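You operate a simulated robot arm through the tools that you are given. There is no shell and no other tool. Be economical: measure what you need, move in short steps, check, and stop when the job is done.

You run a simulated robot arm. Do the job below in one go: nothing can be reset, and whatever is moved stays where it is left.

Task
Strip the crank stand: gauge drawn back, collar off, pinion off.
Fine: first slide the dial gauge along the edge toward the table's middle, just clear of the stand; slacken the blue collar knob right off before you lift the collar; both parts go on the side table.
Where things are to end (x, y in the base frame): dial gauge within 30 mm of [420, -20]; steel collar within 60 mm of [590, 40]; pinion within 60 mm of [450, 140].

It is judged by the outcome, as a careful person would: the job done as asked, and still so three seconds after it is handed in. It fails if anything else is knocked over, pushed out of place, dropped, spilled or broken.

Robot
A 6-joint arm with a two-finger parallel gripper, fixed in place. Base frame: the origin is at the foot of the arm, x ahead of it, y to its left, z up; the work surface is at about z = 900. Readings come in mm, degrees, newtons and seconds.
With the tool pointing down near the work surface it reaches from about 240 to 640 mm from the base axis. Its first joint turns from -66.0 to 66.0 degrees. Payload 2.7 kg.
The tool frame sits at the grasp point between the pads (the TCP): z along the fingers, y along the line on which they close. The tips reach 23 mm beyond it. Largest opening 94 mm; finger width 38, thickness 10; the body of the gripper, 54 by 96 mm, starts 39 mm behind the TCP.
Orientation is that of the tool frame in the base frame, as [roll, pitch, yaw] about the fixed x, y, z axes, in that order (R = Rz(yaw) Ry(pitch) Rx(roll)). With the fingers straight down and closing along the base's y, the tool's x points along the base's -x, its y along +y and its z along -z.

Tools
- The arm moves only by the tool move_arm. Its argument "plan" is a list that holds one entry, the list of rows, each a list of 7 numbers: the shift along the tool's x, y, z in mm, then the turn, a rotation vector about the tool's x, y, z in degrees, then the opening, from 0 (shut) to 1 (fully open). In form: [[[x, y, z, wx, wy, wz, hand], ...]]. A call has 1 to 12 rows; each row shifts and turns the commanded pose from where the row before left it, along the tool's axes as they then stand. Rows are played at 5 a second. More than 50 mm and 8.6 degrees between two rows, or a gripper value outside its range, and nothing of the call is played. A pose out of reach is approached as far as the arm can. The call stops where the force on the tool passes 40 N (or 10 N more than at its start, if that is more) or the arm is blocked; 0.2 s more then pass. Each finger travels about 45 mm/s and halts on what it meets, pressing with about 34 N; the grip force reading is that of the motor and also rises with nothing between the fingers. The clock runs only during rows and for 0.2 s after the last one: add rows that do not move to give the fingers time. The reply holds the time, the measured pose of the TCP, the force on the tool along the base axes, the opening and the grip force, in the units named above and with some noise, with the torque about the TCP (base axes, N m) and any sound that the robot's microphone picked up.
- Cameras (640 x 400 px; columns grow to the right, rows downward): "scene" is fixed at [60.4, -428, 1395.8]; the picture's right is [0.87, -0.49, 0.00], its down [-0.32, -0.57, -0.76] and it looks along [0.37, 0.66, -0.65] (base axes); focal length 242 px, centre (320, 200). "wrist" rides on the gripper at [86, 16, -75] in the tool frame; the picture's right is [-0.18, 0.98, 0.00], its down [-0.58, -0.11, -0.81] and it looks along [-0.79, -0.15, 0.59] (tool axes); focal length 243 px, centre (320, 200). There is no depth. A picture from a camera that has moved, and an enlarged one, comes with that camera's place and axes in the base frame and with its lens.
- get_image(camera): a new picture of that camera. No time passes.
- enlarge(camera, box): a new picture of the part [left, top, right, bottom] of that camera's present view, enlarged. No time passes.
- close_job(): hands the job in; it is judged then, once.

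Work in short steps. Places have to be worked out from the pictures, the camera data and where the tool is seen: move nearer, look again, correct. Check each grasp and each placing, and mend what went wrong. You have 120 turns and 64 pictures in all, those below and enlarged ones among them. Open the gripper and draw the arm clear of the work before you hand the job in, unless the task says otherwise; then end with one line.

The tools are called after "Request:" by a JSON object that holds its "fn" and its "kwargs". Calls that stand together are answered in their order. move_arm: Moves the arm, as the interface text tells. Its arguments: {"type":"object","properties":{"plan":{"type":"array"}},"required":["plan"]} The other tools are called the same way: get_image (camera) takes a picture; enlarge (camera, box) takes an enlarged picture of a part of a camera's view; close_job () hands the job in.

At the start:

```text
time_s: 0.0
position: [378.3, -198.2, 1221.2]
tcp_rot: [-179.8, 0.1, 180.0]
force: [-0.3, -0.4, 0.4]
ft_torque: [0.02, -0.03, -0.02]
gripper_width: 94.0
grasp_force: 0.1
```

scene: 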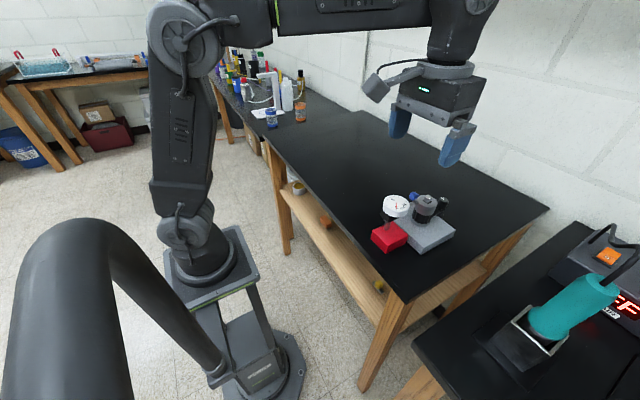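
wrist: 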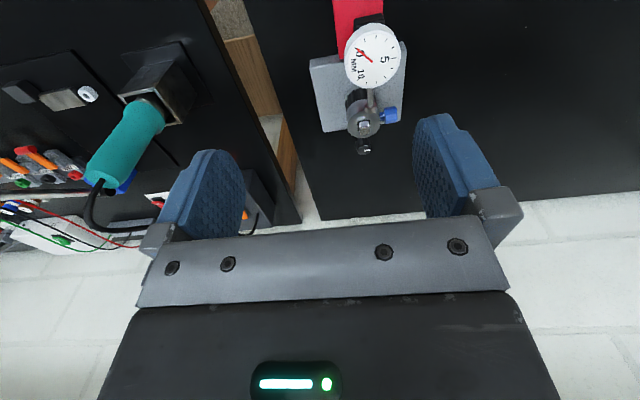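

I'll start with closer views of the stand from both cameras.

Request:
{"fn": "enlarge", "kwargs": {"camera": "scene", "box": [350, 170, 480, 260]}}

Request:
{"fn": "enlarge", "kwargs": {"camera": "wrist", "box": [280, 0, 440, 170]}}

```text
4.44 times, centred on (415, 215) of scene
camera zoom: at [60.4, -428.0, 1395.8], right [0.87, -0.49, 0.0], down [-0.32, -0.57, -0.76], along [0.37, 0.66, -0.65], focal length 1075 px, centre (-102, 133)
```

zoom: 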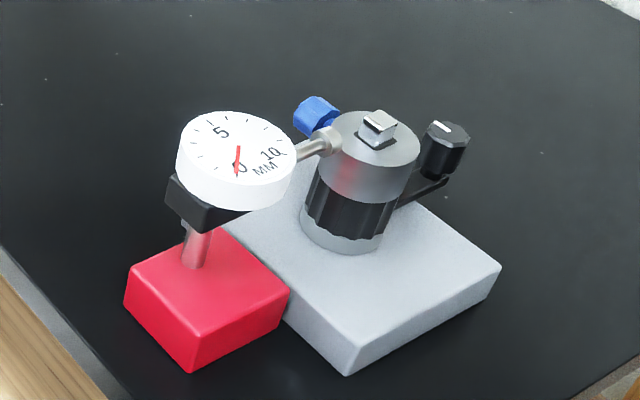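

```text
2.35 times, centred on (360, 85) of wrist
camera zoom: at [293.7, -181.9, 1296.4], right [0.18, 0.98, 0.0], down [0.58, -0.11, 0.81], along [0.79, -0.15, -0.59], focal length 571 px, centre (226, 471)
```

zoom: 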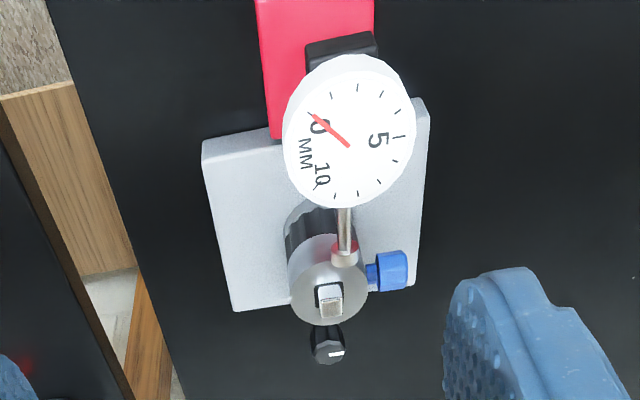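

The gauge base is near (420,-156) with its dial centred near (413,-152, z≈1027). The shaft is at about (519,-160) and the blue knob at about (517,-121,989). I'll move above the dial with the fingers open and check alignment.

Request:
{"fn": "move_arm", "kwargs": {"plan": [[[-18, 23, 30, 0, 0, 0, 1], [-17, 23, 40, 0, 0, 0, 1], [0, 0, 45, 0, 0, 0, 1], [0, 0, 40, 0, 0, 0, 1], [0, 0, 0, 0, 0, 0, 1]]]}}

Request:
{"fn": "get_image", "kwargs": {"camera": "wrist"}}

Request:
{"fn": "enlarge", "kwargs": {"camera": "scene", "box": [340, 120, 500, 260]}}

```text
time_s: 1.2
position: [413.8, -152.8, 1067.8]
tcp_rot: [-180.0, 0.0, -179.9]
force: [0.2, -0.1, -0.4]
ft_torque: [0.0, 0.01, 0.0]
gripper_width: 94.1
grasp_force: 0.1
```

```text
59 pictures are left
camera wrist: at [329.4, -136.2, 1141.5], right [0.18, 0.98, 0.0], down [0.58, -0.11, 0.81], along [0.79, -0.15, -0.59], focal length 243 px, centre (320, 200)
```

wrist: 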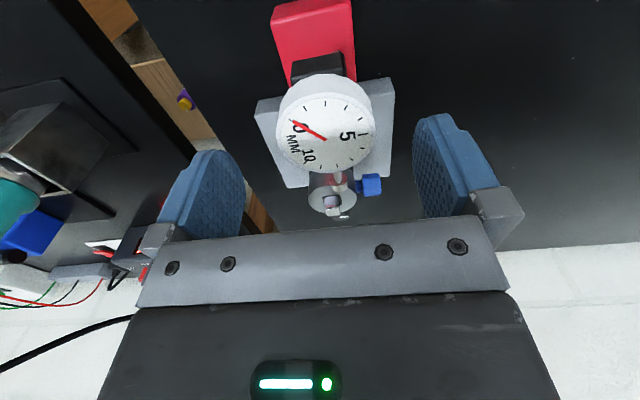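

```text
2.86 times, centred on (420, 190) of scene
camera zoom: at [60.4, -428.0, 1395.8], right [0.87, -0.49, 0.0], down [-0.32, -0.57, -0.76], along [0.37, 0.66, -0.65], focal length 691 px, centre (34, 229)
```

zoom: 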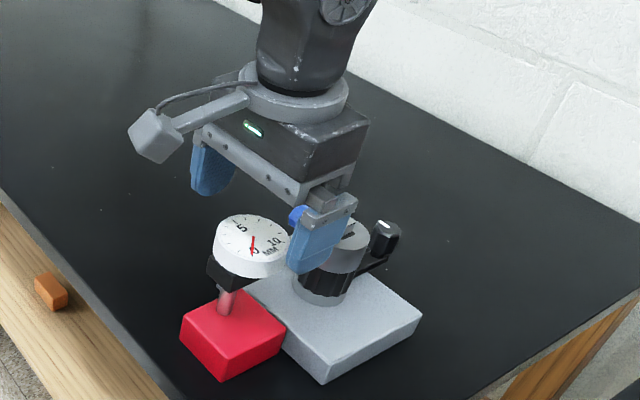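

The dial centre rechecks at about (411,-150), midway between the fingers. I'll descend so the pads straddle the dial.

Request:
{"fn": "move_arm", "kwargs": {"plan": [[[2, 2.5, 25, 0, 0, 0, 1], [0, 0, 25, 0, 0, 0, 1], [0, 0, 3, 0, 0, 0, 1], [0, 0, 0, 0, 0, 0, 1]]]}}

Request:
{"fn": "get_image", "kwargs": {"camera": "wrist"}}

Request:
{"fn": "enlarge", "kwargs": {"camera": "scene", "box": [340, 140, 480, 260]}}

```text
time_s: 2.2
position: [413.1, -149.6, 1015.9]
tcp_rot: [-179.9, 0.1, 180.0]
force: [0.3, 0.1, -0.4]
ft_torque: [0.0, 0.0, 0.03]
gripper_width: 93.9
grasp_force: 0.1
```

```text
57 pictures are left
camera wrist: at [326.9, -133.5, 1089.0], right [0.18, 0.98, 0.0], down [0.58, -0.11, 0.81], along [0.79, -0.15, -0.59], focal length 243 px, centre (320, 200)
```

wrist: 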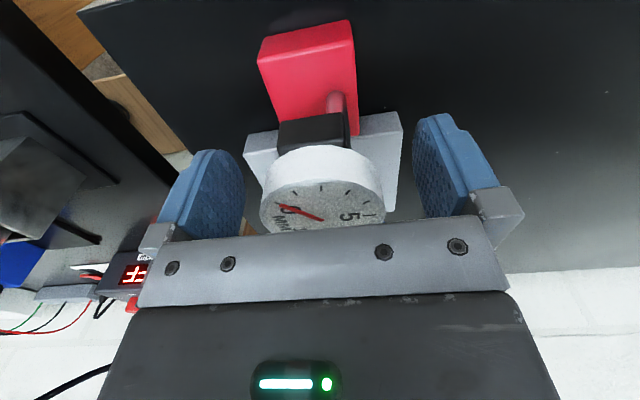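

```text
3.33 times, centred on (410, 200) of scene
camera zoom: at [60.4, -428.0, 1395.8], right [0.87, -0.49, 0.0], down [-0.32, -0.57, -0.76], along [0.37, 0.66, -0.65], focal length 806 px, centre (20, 200)
```

zoom: 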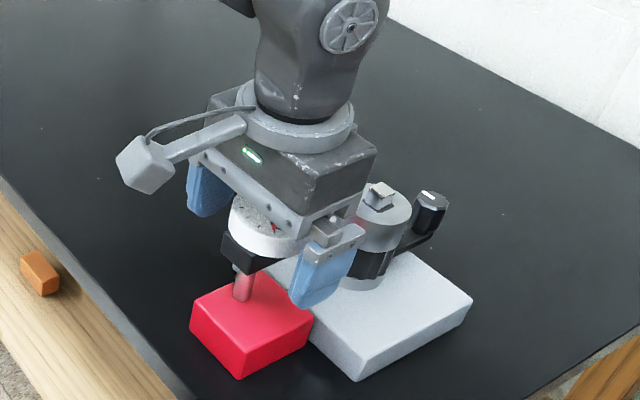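

The dial sits between the pads, so I'll close on it.

Request:
{"fn": "move_arm", "kwargs": {"plan": [[[0, 0, 0, 0, 0, 0, 0.7], [0, 0, 0, 0, 0, 0, 0.6], [0, 0, 0, 0, 0, 0, 0.5], [0, 0, 0, 0, 0, 0, 0.5], [0, 0, 0, 0, 0, 0, 0.5]]]}}

```text
time_s: 3.4
position: [411.4, -149.6, 1015.3]
tcp_rot: [-179.9, 0.2, -180.0]
force: [-0.5, -0.8, 0.2]
ft_torque: [-0.02, -0.01, -0.01]
gripper_width: 57.3
grasp_force: 33.9
```

I have a firm grip at 57 mm. I'll draw the gauge back a few mm so the plunger leaves the collar, then slide it toward +y.

Request:
{"fn": "move_arm", "kwargs": {"plan": [[[4, 0, 0, 0, 0, 0, 0.5], [4, 0, 0, 0, 0, 0, 0.5], [2, 0, 0, 0, 0, 0, 0.5], [0, 8, 0, 0, 0, 0, 0.5], [0, 10, 0, 0, 0, 0, 0.5]]]}}

Request:
{"fn": "get_image", "kwargs": {"camera": "wrist"}}

Request:
{"fn": "enlarge", "kwargs": {"camera": "scene", "box": [340, 140, 480, 260]}}

```text
time_s: 4.6
position: [402.7, -133.7, 1015.6]
tcp_rot: [-179.7, 0.1, -179.9]
force: [-0.9, -7.9, 13.1]
ft_torque: [-0.33, 0.55, 0.2]
gripper_width: 57.5
grasp_force: 33.6
```

```text
55 pictures are left
camera wrist: at [317.4, -117.0, 1089.1], right [0.18, 0.98, 0.0], down [0.58, -0.11, 0.81], along [0.79, -0.15, -0.59], focal length 243 px, centre (320, 200)
```

wrist: 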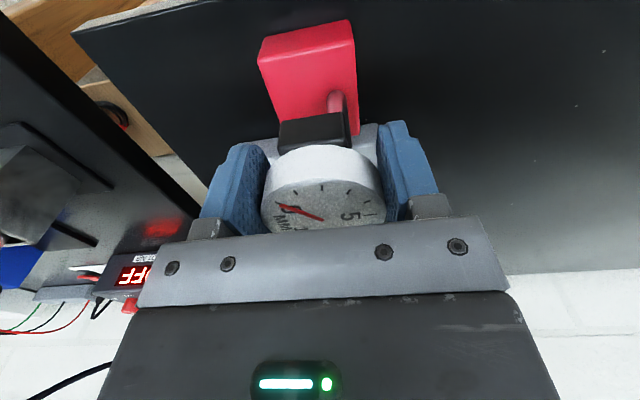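

```text
3.33 times, centred on (410, 200) of scene
camera zoom: at [60.2, -428.2, 1395.8], right [0.87, -0.49, 0.0], down [-0.32, -0.57, -0.76], along [0.37, 0.66, -0.65], focal length 806 px, centre (20, 200)
```

zoom: 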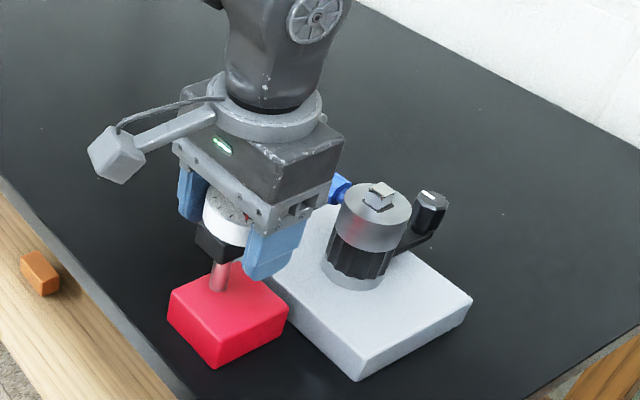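

The gauge followed cleanly and the plunger is past the knob side without contact. The stand hasn't moved. I'll continue the slide about 118 mm more toward +y.

Request:
{"fn": "move_arm", "kwargs": {"plan": [[[0, 12, 0, 0, 0, 0, 0.5], [0, 12, 0, 0, 0, 0, 0.5], [0, 12, 0, 0, 0, 0, 0.5], [0, 12, 0, 0, 0, 0, 0.5], [0, 12, 0, 0, 0, 0, 0.5], [0, 12, 0, 0, 0, 0, 0.5], [0, 12, 0, 0, 0, 0, 0.5], [0, 12, 0, 0, 0, 0, 0.5], [0, 12, 0, 0, 0, 0, 0.5], [0, 8, 0, 0, 0, 0, 0.5], [0, 0, 0, 0, 0, 0, 0.5]]]}}

Request:
{"fn": "get_image", "kwargs": {"camera": "scene"}}

```text
time_s: 7.0
position: [403.0, -17.7, 1015.1]
tcp_rot: [180.0, 0.1, 180.0]
force: [0.8, -6.5, 12.0]
ft_torque: [-0.3, -0.4, -0.14]
gripper_width: 57.5
grasp_force: 33.9
```

```text
53 pictures are left
```

scene: 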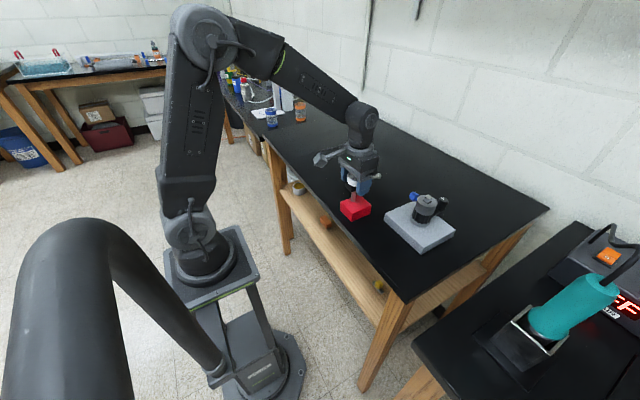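

The gauge base is now near (408,-22), within tolerance. I'll release it, rise straight up, and look at it.

Request:
{"fn": "move_arm", "kwargs": {"plan": [[[0, 0, 0, 0, 0, 0, 0.75], [0, 0, 0, 0, 0, 0, 1], [0, 0, 0, 0, 0, 0, 1], [0, 0, 0, 0, 0, 0, 1], [0, 0, -30, 0, 0, 0, 1], [0, 0, -40, 0, 0, 0, 1], [0, 0, -40, 0, 0, 0, 1]]]}}

Request:
{"fn": "enlarge", "kwargs": {"camera": "scene", "box": [320, 140, 480, 260]}}

```text
time_s: 8.6
position: [400.9, -17.0, 1124.3]
tcp_rot: [-179.9, 0.1, -180.0]
force: [0.3, 1.0, 1.0]
ft_torque: [0.01, -0.05, 0.01]
gripper_width: 94.0
grasp_force: 0.1
```

```text
3.33 times, centred on (400, 200) of scene
camera zoom: at [60.4, -428.0, 1395.8], right [0.87, -0.49, 0.0], down [-0.32, -0.57, -0.76], along [0.37, 0.66, -0.65], focal length 806 px, centre (53, 200)
```

zoom: 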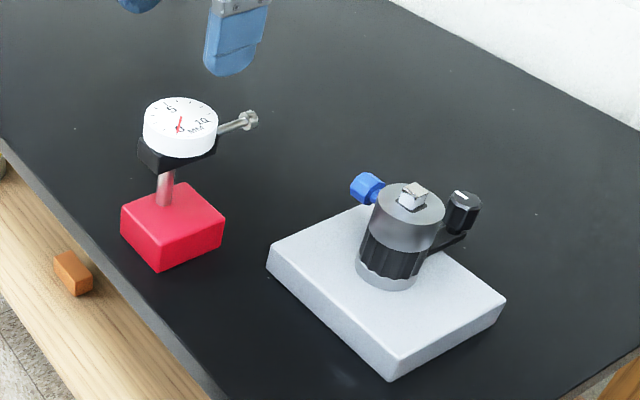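

The gauge stands free at about (412,-21). Next I'll move above the knob and turn the gripper 90° so it closes along x, with the camera on the -y side. That lets me turn the knob in strokes about its y-axis.

Request:
{"fn": "move_arm", "kwargs": {"plan": [[[-29, -24, 0, 0, 0, 0, 1], [-29, -24, 0, 0, 0, 0, 1], [-29, -24, 0, 0, 0, 0, 1], [-29, -24, 0, 0, 0, 0, 1], [0, 0, 0, 0, 0, -8.5, 1], [0, 0, 0, 0, 0, -8.5, 1], [0, 0, 0, 0, 0, -8.5, 1], [0, 0, 0, 0, 0, -8.5, 1], [0, 0, 0, 0, 0, -8.5, 1], [0, 0, 0, 0, 0, -8.5, 1], [0, 0, 0, 0, 0, -8.5, 1], [0, 0, 0, 0, 0, -8.5, 1]]]}}

Request:
{"fn": "move_arm", "kwargs": {"plan": [[[0, 0, 0, 0, 0, -8, 1], [0, 0, 0, 0, 0, -8, 1], [0, 0, 0, 0, 0, -6, 1], [0, 0, 0, 0, 0, 0, 1]]]}}

Request:
{"fn": "get_image", "kwargs": {"camera": "wrist"}}

```text
time_s: 11.2
position: [518.6, -111.9, 1124.5]
tcp_rot: [-180.0, -0.1, -111.8]
force: [1.0, 0.2, 0.5]
ft_torque: [-0.01, 0.01, 0.0]
gripper_width: 94.3
grasp_force: 0.1
```

```text
time_s: 12.2
position: [517.9, -112.1, 1125.3]
tcp_rot: [-179.9, -0.1, -90.0]
force: [-0.4, 1.0, -0.3]
ft_torque: [0.0, 0.02, -0.03]
gripper_width: 94.3
grasp_force: 0.0
```

```text
51 pictures are left
camera wrist: at [503.5, -198.5, 1199.4], right [-0.98, 0.18, 0.0], down [0.11, 0.58, 0.81], along [0.15, 0.79, -0.59], focal length 243 px, centre (320, 200)
```

wrist: 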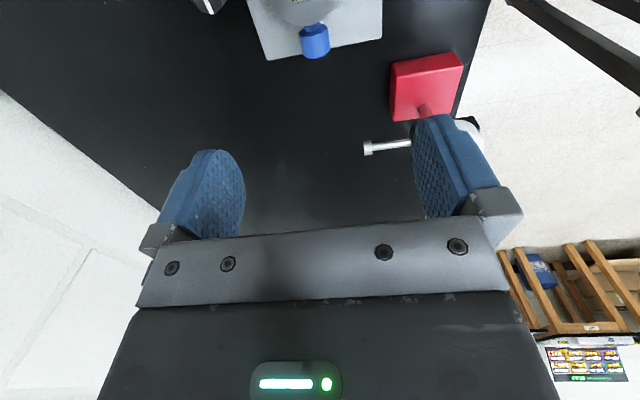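

The knob shows at the top of the view, so I'll enlarge it to measure its position and shape.

Request:
{"fn": "enlarge", "kwargs": {"camera": "wrist", "box": [240, 0, 400, 100]}}

Request:
{"fn": "enlarge", "kwargs": {"camera": "scene", "box": [385, 165, 465, 225]}}

```text
4.00 times, centred on (320, 50) of wrist
camera zoom: at [503.5, -198.5, 1199.4], right [-0.98, 0.18, 0.0], down [0.11, 0.58, 0.81], along [0.15, 0.79, -0.59], focal length 970 px, centre (320, 800)
```

zoom: 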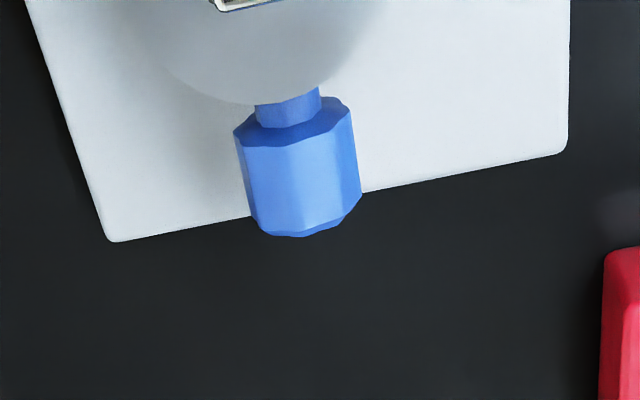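

```text
6.67 times, centred on (425, 195) of scene
camera zoom: at [60.4, -428.0, 1395.8], right [0.87, -0.49, 0.0], down [-0.32, -0.57, -0.76], along [0.37, 0.66, -0.65], focal length 1612 px, centre (-380, 233)
```

zoom: 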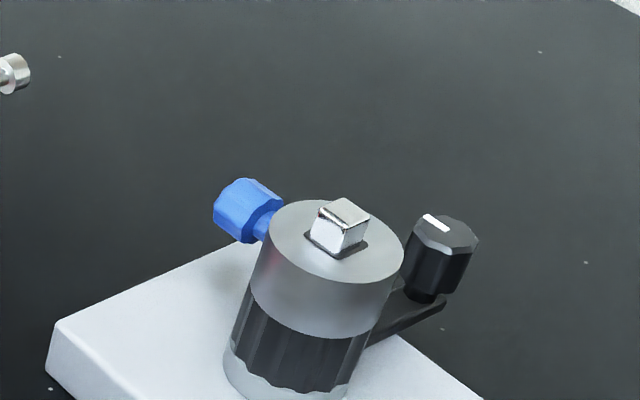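

The knob is centred at about (520,-121,987), roughly 22 mm across, with its axis along y. I'll narrow the opening, descend astride it, then check.

Request:
{"fn": "move_arm", "kwargs": {"plan": [[[-1, -2, 0, 0, 0, 0, 0.5], [0, 0, 0, 0, 0, 0, 0.5], [0, 0, 0, 0, 0, 0, 0.5], [0, 0, 40, 0, 0, 0, 0.5], [0, 0, 40, 0, 0, 0, 0.5], [0, 0, 30, 0, 0, 0, 0.5], [0, 0, 0, 0, 0, 0, 0.5]]]}}

Request:
{"fn": "get_image", "kwargs": {"camera": "wrist"}}

Request:
{"fn": "enlarge", "kwargs": {"camera": "scene", "box": [365, 135, 485, 225]}}

```text
time_s: 13.8
position: [518.4, -110.2, 1014.5]
tcp_rot: [-179.9, -0.1, -89.9]
force: [0.0, 0.1, -0.5]
ft_torque: [0.03, -0.01, 0.02]
gripper_width: 46.9
grasp_force: 0.0
```

```text
48 pictures are left
camera wrist: at [504.4, -196.8, 1088.8], right [-0.98, 0.18, 0.0], down [0.11, 0.58, 0.81], along [0.15, 0.79, -0.59], focal length 243 px, centre (320, 200)
```

wrist: 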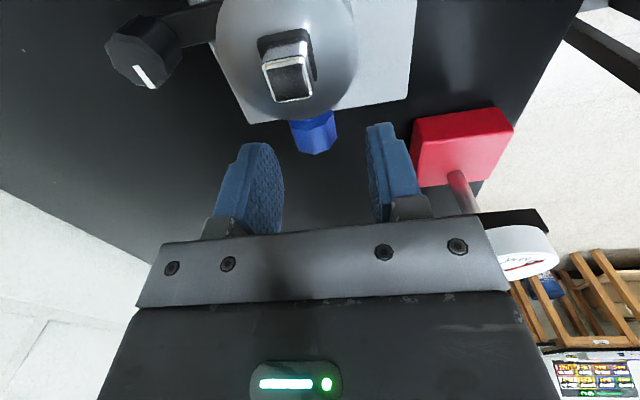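

```text
4.44 times, centred on (425, 180) of scene
camera zoom: at [60.4, -428.0, 1395.8], right [0.87, -0.49, 0.0], down [-0.32, -0.57, -0.76], along [0.37, 0.66, -0.65], focal length 1075 px, centre (-147, 289)
```

zoom: 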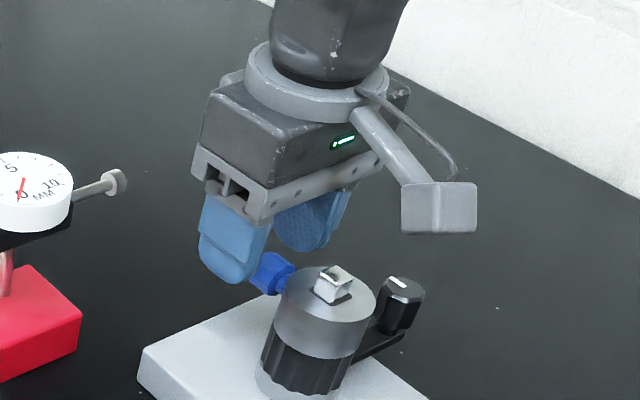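

The knob is centred between the pads at x≈520. I'll descend onto its axis and then tilt the open hand back toward the robot, to get a long unscrewing stroke.

Request:
{"fn": "move_arm", "kwargs": {"plan": [[[0, -2, 14, 0, 0, 0, 0.48], [0, 0, 13.5, 0, 0, 0, 0.46], [0, 0, 0, 8, 0, 0, 0.46], [0, 0, 0, 8, 0, 0, 0.46], [0, 0, 0, 8, 0, 0, 0.46], [0, 0, 0, 8, 0, 0, 0.46], [0, 0, 0, 8, 0, 0, 0.46], [0, 0, 0, 8, 0, 0, 0.46], [0, 0, 0, 0, 0, 0, 0.46]]]}}

Request:
{"fn": "get_image", "kwargs": {"camera": "wrist"}}

Request:
{"fn": "enlarge", "kwargs": {"camera": "scene", "box": [345, 125, 485, 230]}}

```text
time_s: 15.8
position: [520.9, -111.4, 986.2]
tcp_rot: [-133.8, 0.1, -89.7]
force: [-0.5, 0.7, 0.5]
ft_torque: [-0.01, -0.01, 0.0]
gripper_width: 43.4
grasp_force: 0.2
```

```text
46 pictures are left
camera wrist: at [457.6, -197.4, 1026.1], right [-0.68, 0.18, -0.71], down [-0.51, 0.58, 0.64], along [0.53, 0.79, -0.3], focal length 243 px, centre (320, 200)
```

wrist: 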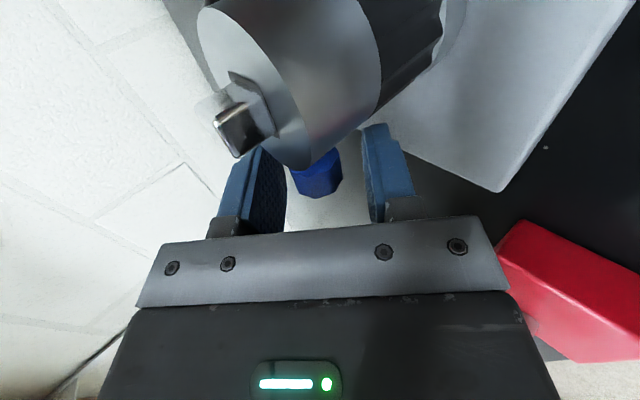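

```text
3.81 times, centred on (415, 178) of scene
camera zoom: at [60.4, -428.0, 1395.8], right [0.87, -0.49, 0.0], down [-0.32, -0.57, -0.76], along [0.37, 0.66, -0.65], focal length 921 px, centre (-42, 286)
```

zoom: 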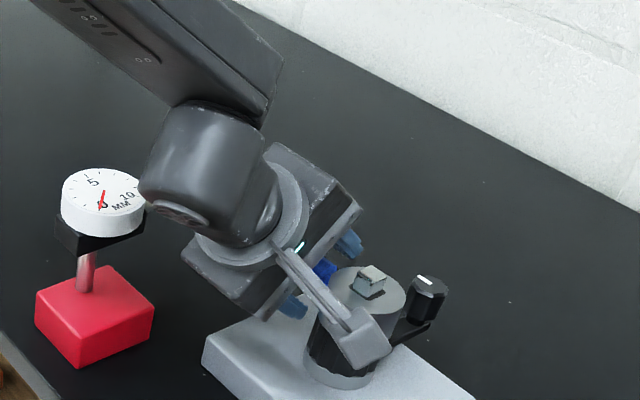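

The knob sits exactly between the pads. I'll close on it.

Request:
{"fn": "move_arm", "kwargs": {"plan": [[[0, 0, 0, 0, 0, 0, 0.3], [0, 0, 0, 0, 0, 0, 0.15], [0, 0, 0, 0, 0, 0, 0.15], [0, 0, 0, 0, 0, 0, 0.15]]]}}

```text
time_s: 16.8
position: [520.4, -109.4, 986.4]
tcp_rot: [-133.9, 0.2, -89.9]
force: [0.1, -0.2, 0.4]
ft_torque: [0.0, -0.01, 0.01]
gripper_width: 20.4
grasp_force: 33.9
```

I have it gripped at 20.4 mm with no side load. I'll start the unscrewing turn (counter-clockwise seen from +y) with a small amount first.

Request:
{"fn": "move_arm", "kwargs": {"plan": [[[0, 0, 0, -6, 0, 0, 0.15], [0, 0, 0, -6, 0, 0, 0.15], [0, 0, 0, -6, 0, 0, 0.15], [0, 0, 0, 0, 0, 0, 0.15]]]}}

```text
time_s: 17.8
position: [521.5, -111.0, 986.2]
tcp_rot: [-150.0, -0.1, -90.1]
force: [0.3, 0.0, 0.0]
ft_torque: [0.08, 0.01, -0.04]
gripper_width: 20.5
grasp_force: 33.7
```

It turns freely with little force, so I'll continue the stroke past vertical.

Request:
{"fn": "move_arm", "kwargs": {"plan": [[[0, 0, 0, -8, 0, 0, 0.15], [0, 0, 0, -8, 0, 0, 0.15], [0, 0, 0, -8, 0, 0, 0.15], [0, 0, 0, -8, 0, 0, 0.15], [0, 0, 0, -8, 0, 0, 0.15], [0, 0, 0, -8, 0, 0, 0.15], [0, 0, 0, -8, 0, 0, 0.15], [0, 0, 0, 0, 0, 0, 0.15]]]}}

Request:
{"fn": "get_image", "kwargs": {"camera": "wrist"}}

```text
time_s: 19.6
position: [522.9, -110.2, 987.0]
tcp_rot: [154.0, 0.0, -90.1]
force: [-2.6, 0.0, -1.9]
ft_torque: [0.08, -0.03, -0.13]
gripper_width: 20.5
grasp_force: 34.2
```

```text
44 pictures are left
camera wrist: at [542.0, -197.0, 1060.6], right [-0.88, 0.18, 0.43], down [0.45, 0.58, 0.68], along [-0.13, 0.79, -0.6], focal length 243 px, centre (320, 200)
```

wrist: 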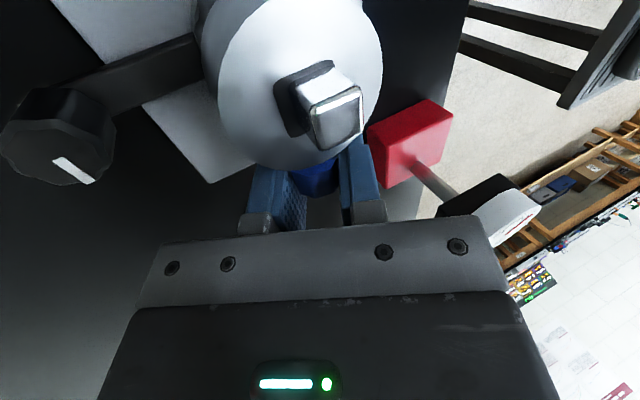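

The knob turned about 72° with the collar steady. I'll open, swing the hand back and regrip for the next stroke.

Request:
{"fn": "move_arm", "kwargs": {"plan": [[[0, 0, 0, 0, 0, 0, 0.4], [0, 0, 0, 0, 0, 0, 0.4], [0, 0, 0, 8.2, 0, 0, 0.4], [0, 0, 0, 8.2, 0, 0, 0.4], [0, 0, 0, 8.2, 0, 0, 0.4], [0, 0, 0, 8.2, 0, 0, 0.4], [0, 0, 0, 8.2, 0, 0, 0.4], [0, 0, 0, 8.2, 0, 0, 0.4], [0, 0, 0, 8.2, 0, 0, 0.4], [0, 0, 0, 8.2, 0, 0, 0.4], [0, 0, 0, 8.2, 0, 0, 0.4], [0, 0, 0, 0, 0, 0, 0.4]]]}}

Request:
{"fn": "enlarge", "kwargs": {"camera": "wrist", "box": [200, 80, 440, 230]}}

```text
time_s: 22.2
position: [523.1, -110.8, 986.2]
tcp_rot: [-132.1, -0.1, -90.1]
force: [-0.4, -0.2, 0.3]
ft_torque: [0.01, -0.02, -0.01]
gripper_width: 37.5
grasp_force: 0.1
```

```text
2.67 times, centred on (320, 155) of wrist
camera zoom: at [457.5, -197.5, 1024.6], right [-0.66, 0.18, -0.73], down [-0.52, 0.58, 0.62], along [0.54, 0.79, -0.29], focal length 647 px, centre (320, 320)
```

zoom: 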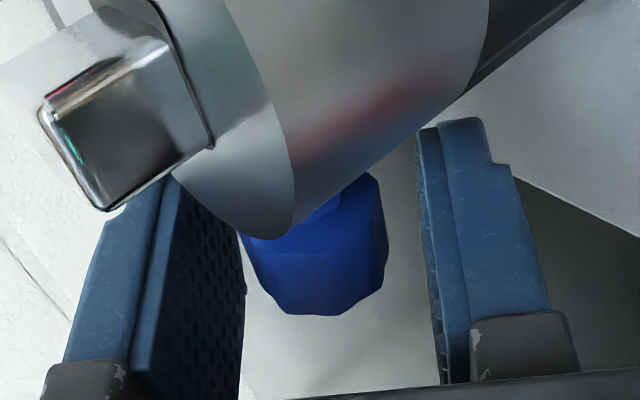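

The knob is again between the pads. I'll grip and make the second stroke.

Request:
{"fn": "move_arm", "kwargs": {"plan": [[[0, 0, 0, 0, 0, 0, 0.15], [0, 0, 0, 0, 0, 0, 0.15], [0, 0, 0, -8.2, 0, 0, 0.15], [0, 0, 0, -8.2, 0, 0, 0.15], [0, 0, 0, -8.2, 0, 0, 0.15], [0, 0, 0, -8.2, 0, 0, 0.15], [0, 0, 0, -8.2, 0, 0, 0.15], [0, 0, 0, -8.2, 0, 0, 0.15], [0, 0, 0, -8.2, 0, 0, 0.15], [0, 0, 0, -8.2, 0, 0, 0.15], [0, 0, 0, -8.2, 0, 0, 0.15], [0, 0, 0, 0, 0, 0, 0.15]]]}}

Request:
{"fn": "move_arm", "kwargs": {"plan": [[[0, 0, 0, 0, 0, 0, 0.4], [0, 0, 0, 0, 0, 0, 0.4], [0, 0, 0, 8.2, 0, 0, 0.4], [0, 0, 0, 8.2, 0, 0, 0.4], [0, 0, 0, 8.2, 0, 0, 0.4], [0, 0, 0, 8.2, 0, 0, 0.4], [0, 0, 0, 8.2, 0, 0, 0.4], [0, 0, 0, 8.2, 0, 0, 0.4], [0, 0, 0, 8.2, 0, 0, 0.4], [0, 0, 0, 8.2, 0, 0, 0.4], [0, 0, 0, 8.2, 0, 0, 0.4], [0, 0, 0, 0, 0, 0, 0.4]]]}}

Request:
{"fn": "enlarge", "kwargs": {"camera": "wrist", "box": [200, 80, 440, 230]}}

```text
time_s: 24.8
position: [522.4, -112.0, 986.6]
tcp_rot: [153.9, 0.0, -90.0]
force: [-6.8, 0.2, -1.0]
ft_torque: [0.14, 0.01, -0.34]
gripper_width: 20.5
grasp_force: 34.0
```

```text
time_s: 27.4
position: [522.8, -111.6, 986.0]
tcp_rot: [-132.2, -0.1, -90.1]
force: [0.1, 0.1, 0.5]
ft_torque: [0.01, 0.01, 0.03]
gripper_width: 37.7
grasp_force: 0.1
```

```text
2.67 times, centred on (320, 155) of wrist
camera zoom: at [457.3, -198.0, 1025.1], right [-0.66, 0.18, -0.73], down [-0.52, 0.58, 0.62], along [0.54, 0.79, -0.29], focal length 647 px, centre (320, 320)
```

zoom: 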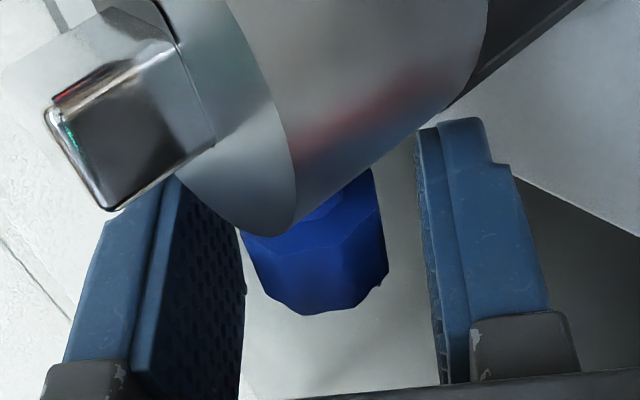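

No clear outward travel yet after about 150°, but it turns freely in the loosening direction. I'll continue with more strokes.

Request:
{"fn": "move_arm", "kwargs": {"plan": [[[0, 0, 0, 0, 0, 0, 0.15], [0, 0, 0, 0, 0, 0, 0.15], [0, 0, 0, -8.2, 0, 0, 0.15], [0, 0, 0, -8.2, 0, 0, 0.15], [0, 0, 0, -8.2, 0, 0, 0.15], [0, 0, 0, -8.2, 0, 0, 0.15], [0, 0, 0, -8.2, 0, 0, 0.15], [0, 0, 0, -8.2, 0, 0, 0.15], [0, 0, 0, -8.2, 0, 0, 0.15], [0, 0, 0, -8.2, 0, 0, 0.15], [0, 0, 0, -8.2, 0, 0, 0.15], [0, 0, 0, 0, 0, 0, 0.15]]]}}

Request:
{"fn": "enlarge", "kwargs": {"camera": "wrist", "box": [200, 80, 440, 230]}}

Request:
{"fn": "move_arm", "kwargs": {"plan": [[[0, 0, 0, 0, 0, 0, 0.4], [0, 0, 0, 0, 0, 0, 0.4], [0, 0, 0, 8.2, 0, 0, 0.4], [0, 0, 0, 8.2, 0, 0, 0.4], [0, 0, 0, 8.2, 0, 0, 0.4], [0, 0, 0, 8.2, 0, 0, 0.4], [0, 0, 0, 8.2, 0, 0, 0.4], [0, 0, 0, 8.2, 0, 0, 0.4], [0, 0, 0, 8.2, 0, 0, 0.4], [0, 0, 0, 8.2, 0, 0, 0.4], [0, 0, 0, 8.2, 0, 0, 0.4], [0, 0, 0, 0, 0, 0, 0.4]]]}}

Request:
{"fn": "enlarge", "kwargs": {"camera": "wrist", "box": [200, 80, 440, 230]}}

```text
time_s: 30.0
position: [520.8, -111.4, 987.5]
tcp_rot: [153.7, 0.0, -90.0]
force: [-20.7, 1.9, -2.4]
ft_torque: [0.13, -0.36, -0.96]
gripper_width: 20.8
grasp_force: 33.8
```

```text
2.67 times, centred on (320, 155) of wrist
camera zoom: at [540.7, -197.7, 1060.4], right [-0.88, 0.19, 0.43], down [0.46, 0.58, 0.67], along [-0.13, 0.79, -0.6], focal length 647 px, centre (320, 320)
```

zoom: 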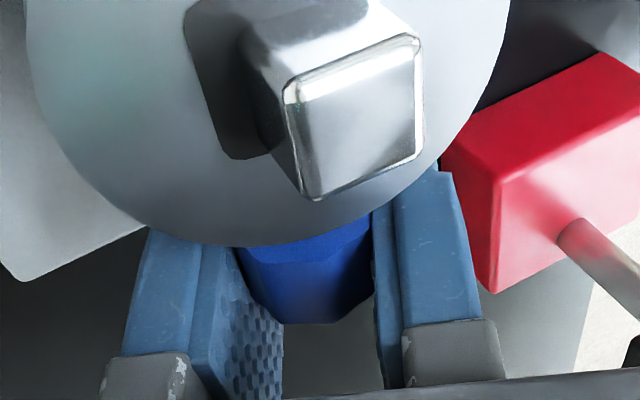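

```text
time_s: 32.6
position: [522.2, -110.5, 987.1]
tcp_rot: [-132.1, -0.1, -90.1]
force: [-0.4, 1.1, -0.7]
ft_torque: [0.01, 0.02, 0.05]
gripper_width: 37.6
grasp_force: 0.1
```

```text
2.67 times, centred on (320, 155) of wrist
camera zoom: at [457.4, -198.3, 1024.5], right [-0.66, 0.18, -0.73], down [-0.52, 0.58, 0.62], along [0.54, 0.79, -0.29], focal length 647 px, centre (320, 320)
```

zoom: 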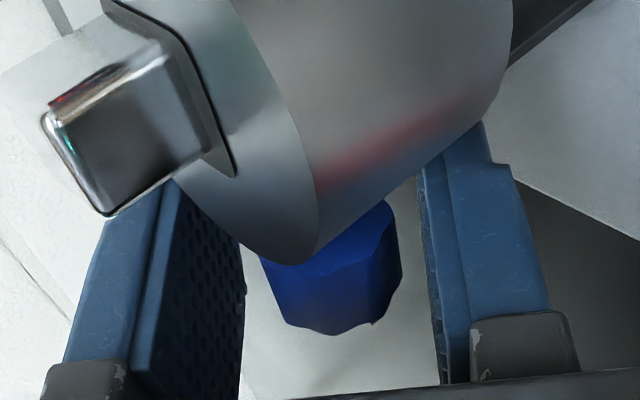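

The last stroke built a 20 N side load and the collar shifted a few mm on the shaft, so it's loosening but my turning centre is slightly off. I'll check from the scene camera before continuing.

Request:
{"fn": "enlarge", "kwargs": {"camera": "scene", "box": [375, 155, 475, 235]}}

Request:
{"fn": "get_image", "kwargs": {"camera": "wrist"}}

```text
5.00 times, centred on (425, 195) of scene
camera zoom: at [60.4, -428.0, 1395.8], right [0.87, -0.49, 0.0], down [-0.32, -0.57, -0.76], along [0.37, 0.66, -0.65], focal length 1209 px, centre (-205, 225)
```

zoom: 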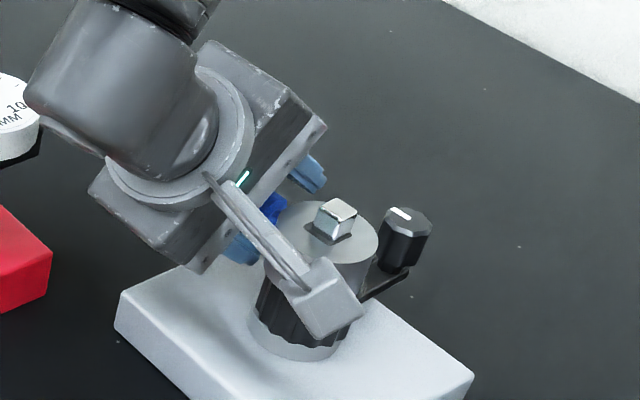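

```text
38 pictures are left
camera wrist: at [457.4, -198.3, 1024.5], right [-0.66, 0.18, -0.73], down [-0.52, 0.58, 0.62], along [0.54, 0.79, -0.29], focal length 243 px, centre (320, 200)
```

wrist: 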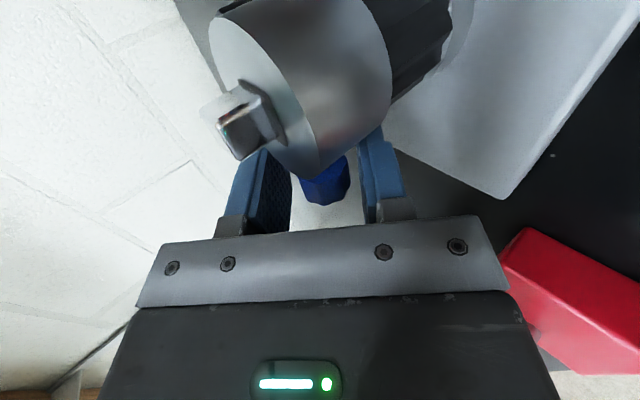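

The stand is unmoved, and only the collar has shifted on the shaft. The -0.36 N·m about y at the stroke's end suggests the knob reached its end stop. I'll recentre on the knob, regrip, and test with a small turn.

Request:
{"fn": "move_arm", "kwargs": {"plan": [[[0, 1.7, -2.5, 0, 0, 0, 0.4], [0, 0, 0, 0, 0, 0, 0.15], [0, 0, 0, 0, 0, 0, 0.15], [0, 0, 0, 0, 0, 0, 0.15]]]}}

Request:
{"fn": "move_arm", "kwargs": {"plan": [[[0, 0, 0, -4, 0, 0, 0.15], [0, 0, 0, -4, 0, 0, 0.15], [0, 0, 0, -4, 0, 0, 0.15], [0, 0, 0, 0, 0, 0, 0.15]]]}}

```text
time_s: 33.6
position: [518.7, -111.8, 986.9]
tcp_rot: [-132.1, 0.0, -89.9]
force: [-0.2, -0.1, 1.1]
ft_torque: [0.05, 0.02, -0.03]
gripper_width: 20.2
grasp_force: 33.7
```

```text
time_s: 34.6
position: [518.9, -111.6, 988.8]
tcp_rot: [-140.9, 0.5, -89.6]
force: [-2.3, -0.7, 11.6]
ft_torque: [-0.53, -0.28, -0.1]
gripper_width: 20.1
grasp_force: 34.1
out of reach, approached as far as the arm can: row 2
```

Resistance builds immediately (−0.28 N·m, and the collar starts to ride up), so the knob is at its end stop and the collar is free. I'll release, return to vertical and rise clear for a look.

Request:
{"fn": "move_arm", "kwargs": {"plan": [[[0, 0, 0, 0, 0, 0, 0.4], [0, 0, 0, 0, 0, 0, 0.45], [0, 0, 0, -7.6, 0, 0, 0.45], [0, 0, 0, -7.6, 0, 0, 0.45], [0, 0, 0, -7.6, 0, 0, 0.45], [0, 0, 0, -7.6, 0, 0, 0.45], [0, 0, 0, -6, 0, 0, 0.45], [0, 0, -30, 0, 0, 0, 0.45], [0, 0, -40, 0, 0, 0, 0.7], [40, 0, -40, 0, 0, 0, 1], [0, 0, 0, 0, 0, 0, 1]]]}}

Request:
{"fn": "get_image", "kwargs": {"camera": "wrist"}}

Request:
{"fn": "enlarge", "kwargs": {"camera": "scene", "box": [375, 155, 475, 235]}}

```text
refused: row 10 steps farther than a row can; nothing moved
```

```text
37 pictures are left
camera wrist: at [462.3, -198.3, 1035.3], right [-0.76, 0.18, -0.62], down [-0.43, 0.57, 0.7], along [0.48, 0.8, -0.36], focal length 243 px, centre (320, 200)
```

wrist: 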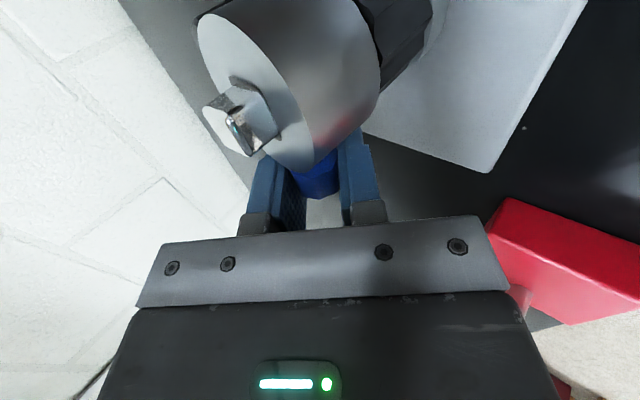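

```text
5.00 times, centred on (425, 195) of scene
camera zoom: at [60.2, -428.0, 1395.8], right [0.87, -0.49, 0.0], down [-0.32, -0.57, -0.76], along [0.37, 0.66, -0.65], focal length 1209 px, centre (-205, 225)
```

zoom: 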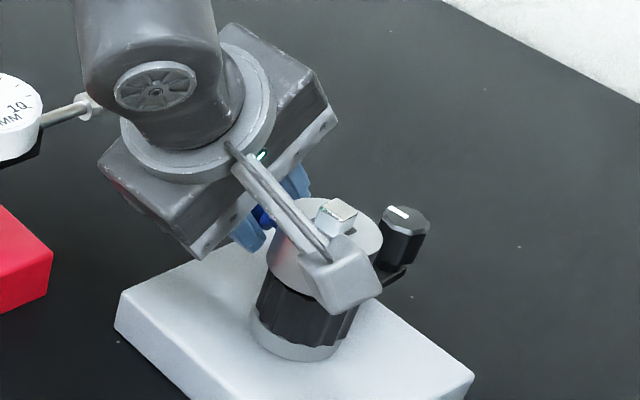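

Only the lateral move in that call was too long. The picture confirms the collar is loose, since it tilts slightly with the hand. I'll release it and withdraw upward.

Request:
{"fn": "move_arm", "kwargs": {"plan": [[[0, 0, 0, 0, 0, 0, 0.3], [0, 0, 0, 0, 0, 0, 0.45], [0, 0, 0, -7.6, 0, 0, 0.45], [0, 0, 0, -7.6, 0, 0, 0.45], [0, 0, 0, -7.6, 0, 0, 0.45], [0, 0, 0, -7.6, 0, 0, 0.45], [0, 0, 0, -5.5, 0, 0, 0.45], [0, 0, -30, 0, 0, 0, 0.45], [0, 0, -40, 0, 0, 0, 0.7], [0, 0, -40, 0, 0, 0, 1], [40, 0, 0, 0, 0, 0, 1], [0, 0, 0, 0, 0, 0, 1]]]}}

Request:
{"fn": "get_image", "kwargs": {"camera": "wrist"}}

Request:
{"fn": "enlarge", "kwargs": {"camera": "scene", "box": [375, 155, 475, 235]}}

```text
time_s: 37.2
position: [514.4, -151.6, 1096.6]
tcp_rot: [-176.9, 0.4, -89.7]
force: [-0.3, -0.3, 0.0]
ft_torque: [0.01, 0.01, -0.01]
gripper_width: 94.0
grasp_force: 0.0
```

```text
35 pictures are left
camera wrist: at [496.7, -238.6, 1169.9], right [-0.98, 0.18, -0.05], down [0.06, 0.58, 0.82], along [0.17, 0.8, -0.58], focal length 243 px, centre (320, 200)
```

wrist: 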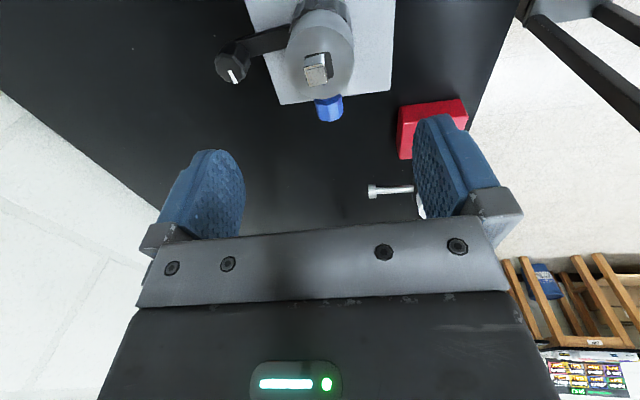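

```text
5.00 times, centred on (425, 195) of scene
camera zoom: at [60.4, -428.0, 1395.8], right [0.87, -0.49, 0.0], down [-0.32, -0.57, -0.76], along [0.37, 0.66, -0.65], focal length 1209 px, centre (-205, 225)
```

zoom: 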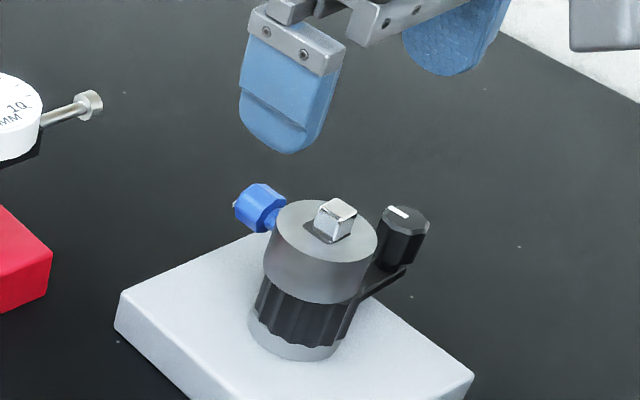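

The collar sits back down evenly. I see a blue patch behind the collar on the −y side, so I'll look closer before grasping.

Request:
{"fn": "enlarge", "kwargs": {"camera": "wrist", "box": [210, 0, 410, 125]}}

```text
3.20 times, centred on (310, 62) of wrist
camera zoom: at [496.7, -238.6, 1169.9], right [-0.98, 0.18, -0.05], down [0.06, 0.58, 0.82], along [0.17, 0.8, -0.58], focal length 776 px, centre (352, 640)
```

zoom: 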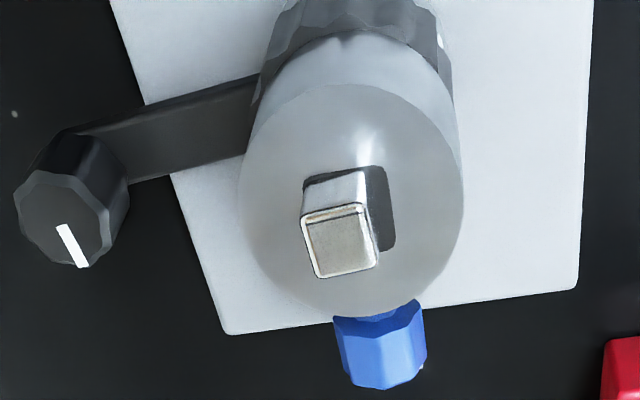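

The blue patch was just a reflection. The collar is centred at about (519.5,-161), z≈972–997, and the crank handle sits well out at x≈590. I'll level the hand and hover over the collar, closing along x to avoid knob and crank.

Request:
{"fn": "move_arm", "kwargs": {"plan": [[[0, 0, 0, -3, 0, 0, 0.78], [9.5, -5, 0, 0, 0, 0, 0.78], [0, 0, 25, 0, 0, 0, 0.78], [0, 0, 22, 0, 0, 0, 0.78], [0, 0, 0, 0, 0, 0, 0.78]]]}}

Request:
{"fn": "get_image", "kwargs": {"camera": "wrist"}}

Request:
{"fn": "enlarge", "kwargs": {"camera": "scene", "box": [375, 145, 475, 225]}}

```text
time_s: 38.4
position: [518.1, -162.1, 1048.0]
tcp_rot: [-179.9, 0.4, -89.6]
force: [-0.4, 0.8, -0.4]
ft_torque: [0.03, 0.01, 0.01]
gripper_width: 73.5
grasp_force: 0.1
```

```text
32 pictures are left
camera wrist: at [503.9, -249.0, 1122.6], right [-0.98, 0.18, 0.0], down [0.1, 0.58, 0.81], along [0.14, 0.8, -0.59], focal length 243 px, centre (320, 200)
```

wrist: 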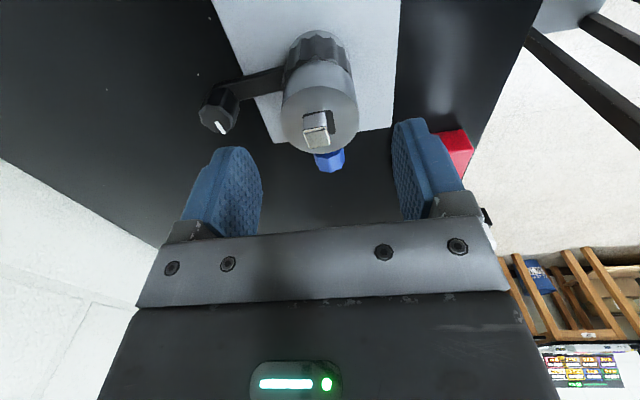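

```text
5.00 times, centred on (425, 185) of scene
camera zoom: at [60.4, -428.0, 1395.8], right [0.87, -0.49, 0.0], down [-0.32, -0.57, -0.76], along [0.37, 0.66, -0.65], focal length 1209 px, centre (-205, 275)
```

zoom: 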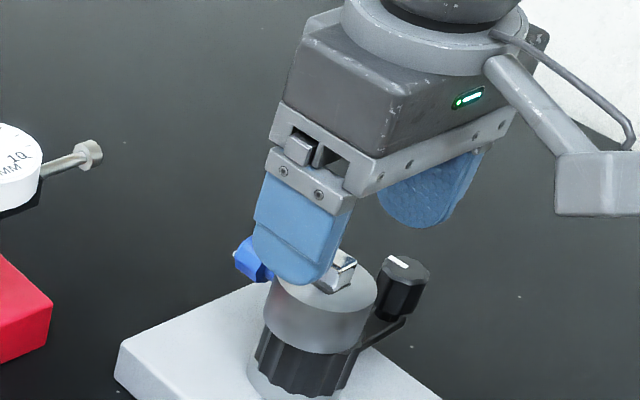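

The collar is centred under the hand, but the crank handle edge is near x≈570. I'll narrow to 62 mm and descend so the tips stop just above the pinion, with the TCP at z≈998.

Request:
{"fn": "move_arm", "kwargs": {"plan": [[[1, -1, 0, 0, 0, 0, 0.66], [0, 0, 0, 0, 0, 0, 0.66], [0, 0, 20, 0, 0, 0, 0.66], [0, 0, 20, 0, 0, 0, 0.66], [0, 0, 10, 0, 0, 0, 0.66], [0, 0, 0, 0, 0, 0, 0.66]]]}}

Request:
{"fn": "get_image", "kwargs": {"camera": "wrist"}}

Request:
{"fn": "enlarge", "kwargs": {"camera": "scene", "box": [375, 145, 475, 225]}}

```text
time_s: 39.8
position: [520.5, -162.0, 999.3]
tcp_rot: [-179.9, 0.4, -89.6]
force: [-0.2, -0.1, -0.4]
ft_torque: [-0.02, 0.0, -0.02]
gripper_width: 62.0
grasp_force: 0.1
```

```text
30 pictures are left
camera wrist: at [505.6, -249.0, 1073.4], right [-0.98, 0.18, 0.0], down [0.1, 0.58, 0.81], along [0.14, 0.8, -0.59], focal length 243 px, centre (320, 200)
```

wrist: 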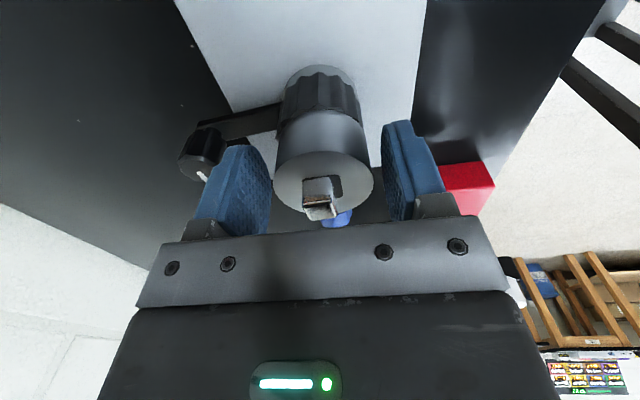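

```text
5.00 times, centred on (425, 185) of scene
camera zoom: at [60.4, -428.0, 1395.8], right [0.87, -0.49, 0.0], down [-0.32, -0.57, -0.76], along [0.37, 0.66, -0.65], focal length 1209 px, centre (-205, 275)
```

zoom: 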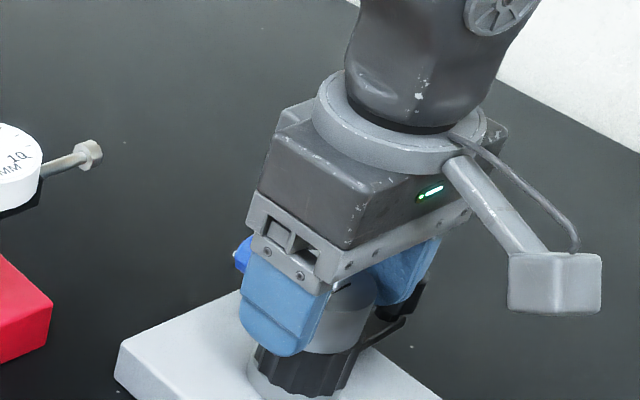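

The collar spans about z 980–1003, so the tips at z≈976 could overlap the pinion. I'll raise 6 mm before closing.

Request:
{"fn": "move_arm", "kwargs": {"plan": [[[1, 0, -6, 0, 0, 0, 0.66], [0, 0, 0, 0, 0, 0, 0.4], [0, 0, 0, 0, 0, 0, 0.4], [0, 0, 0, 0, 0, 0, 0.4], [0, 0, 0, 0, 0, 0, 0.4]]]}}

```text
time_s: 41.0
position: [518.8, -162.7, 1006.8]
tcp_rot: [-179.9, 0.4, -89.6]
force: [0.1, 0.9, -1.5]
ft_torque: [-0.01, -0.01, 0.01]
gripper_width: 47.7
grasp_force: 33.8
```

I have the collar gripped at 47.7 mm. I'll lift it slowly straight up and watch the force.

Request:
{"fn": "move_arm", "kwargs": {"plan": [[[0, 0, -3, 0, 0, 0, 0.4], [0, 0, -4, 0, 0, 0, 0.4], [0, 0, -5, 0, 0, 0, 0.4], [0, 0, 0, 0, 0, 0, 0.4]]]}}

Request:
{"fn": "enlarge", "kwargs": {"camera": "scene", "box": [375, 145, 475, 225]}}

```text
time_s: 42.0
position: [520.1, -161.5, 1017.5]
tcp_rot: [-179.9, 0.4, -89.6]
force: [-0.7, -3.6, -2.2]
ft_torque: [-0.05, 0.01, 0.04]
gripper_width: 47.6
grasp_force: 33.7
```

```text
5.00 times, centred on (425, 185) of scene
camera zoom: at [60.4, -428.1, 1395.8], right [0.87, -0.49, 0.0], down [-0.32, -0.57, -0.76], along [0.37, 0.66, -0.65], focal length 1209 px, centre (-205, 275)
```

zoom: 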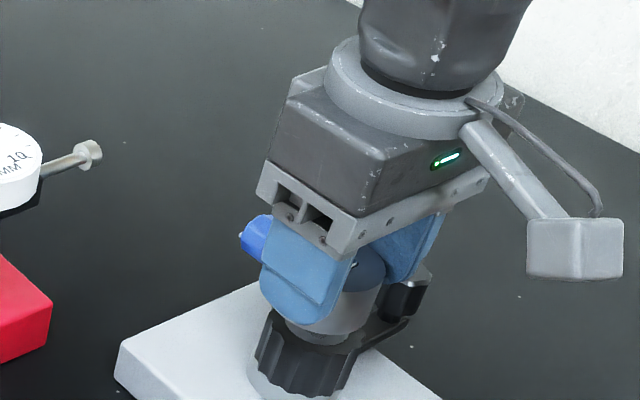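

The collar lifts freely with about 2 N of weight, and the pinion stays put. I'll continue up clear of the shaft.

Request:
{"fn": "move_arm", "kwargs": {"plan": [[[0, 0, -6, 0, 0, 0, 0.4], [0, 0, -8, 0, 0, 0, 0.4], [0, 0, -10, 0, 0, 0, 0.4], [0, 0, -15, 0, 0, 0, 0.4], [0, 0, -20, 0, 0, 0, 0.4], [0, 0, -30, 0, 0, 0, 0.4], [0, 0, 0, 0, 0, 0, 0.4]]]}}

Request:
{"fn": "get_image", "kwargs": {"camera": "scene"}}

Request:
{"fn": "get_image", "kwargs": {"camera": "wrist"}}

```text
time_s: 43.6
position: [520.0, -163.6, 1107.9]
tcp_rot: [-179.9, 0.4, -89.6]
force: [0.4, 0.7, -1.6]
ft_torque: [-0.02, -0.01, 0.0]
gripper_width: 47.5
grasp_force: 33.9
```

```text
27 pictures are left
```

scene: 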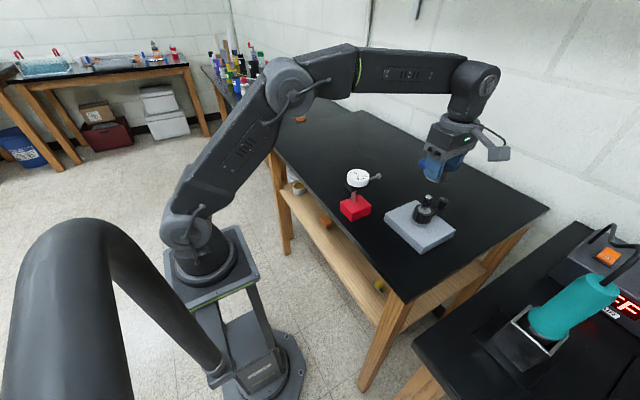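

```text
26 pictures are left
camera wrist: at [506.0, -251.0, 1180.8], right [-0.98, 0.18, 0.0], down [0.1, 0.58, 0.81], along [0.14, 0.8, -0.59], focal length 243 px, centre (320, 200)
```

wrist: 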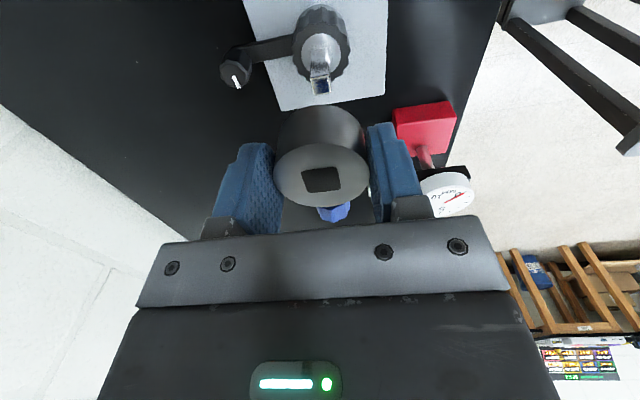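

The collar is off and held square. I'll carry it to (590,40) at this height.

Request:
{"fn": "move_arm", "kwargs": {"plan": [[[-40.5, -14, 0, 0, 0, 0, 0.4], [-40.5, -14, 0, 0, 0, 0, 0.4], [-40.5, -14, 0, 0, 0, 0, 0.4], [-40.5, -14, 0, 0, 0, 0, 0.4], [-41, -14, 0, 0, 0, 0, 0.4], [0, 0, 40, 0, 0, 0, 0.4], [0, 0, 40, 0, 0, 0, 0.4], [0, 0, 40, 0, 0, 0, 0.4], [0, 0, 35, 0, 0, 0, 0.4], [0, 0, 0, 0, 0, 0, 0.4]]]}}

Request:
{"fn": "enlarge", "kwargs": {"camera": "scene", "box": [320, 110, 480, 230]}}

```text
time_s: 45.8
position: [590.1, 41.4, 950.9]
tcp_rot: [-179.9, 0.4, -89.6]
force: [-0.1, -0.3, -0.9]
ft_torque: [0.01, -0.01, 0.0]
gripper_width: 47.3
grasp_force: 33.7
```

```text
3.33 times, centred on (400, 170) of scene
camera zoom: at [60.4, -428.0, 1395.8], right [0.87, -0.49, 0.0], down [-0.32, -0.57, -0.76], along [0.37, 0.66, -0.65], focal length 806 px, centre (53, 300)
```

zoom: 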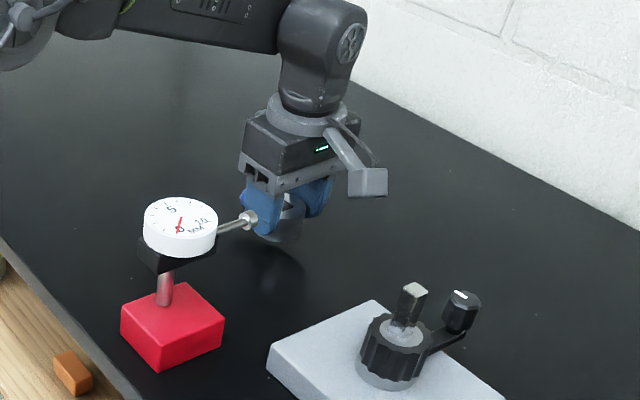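

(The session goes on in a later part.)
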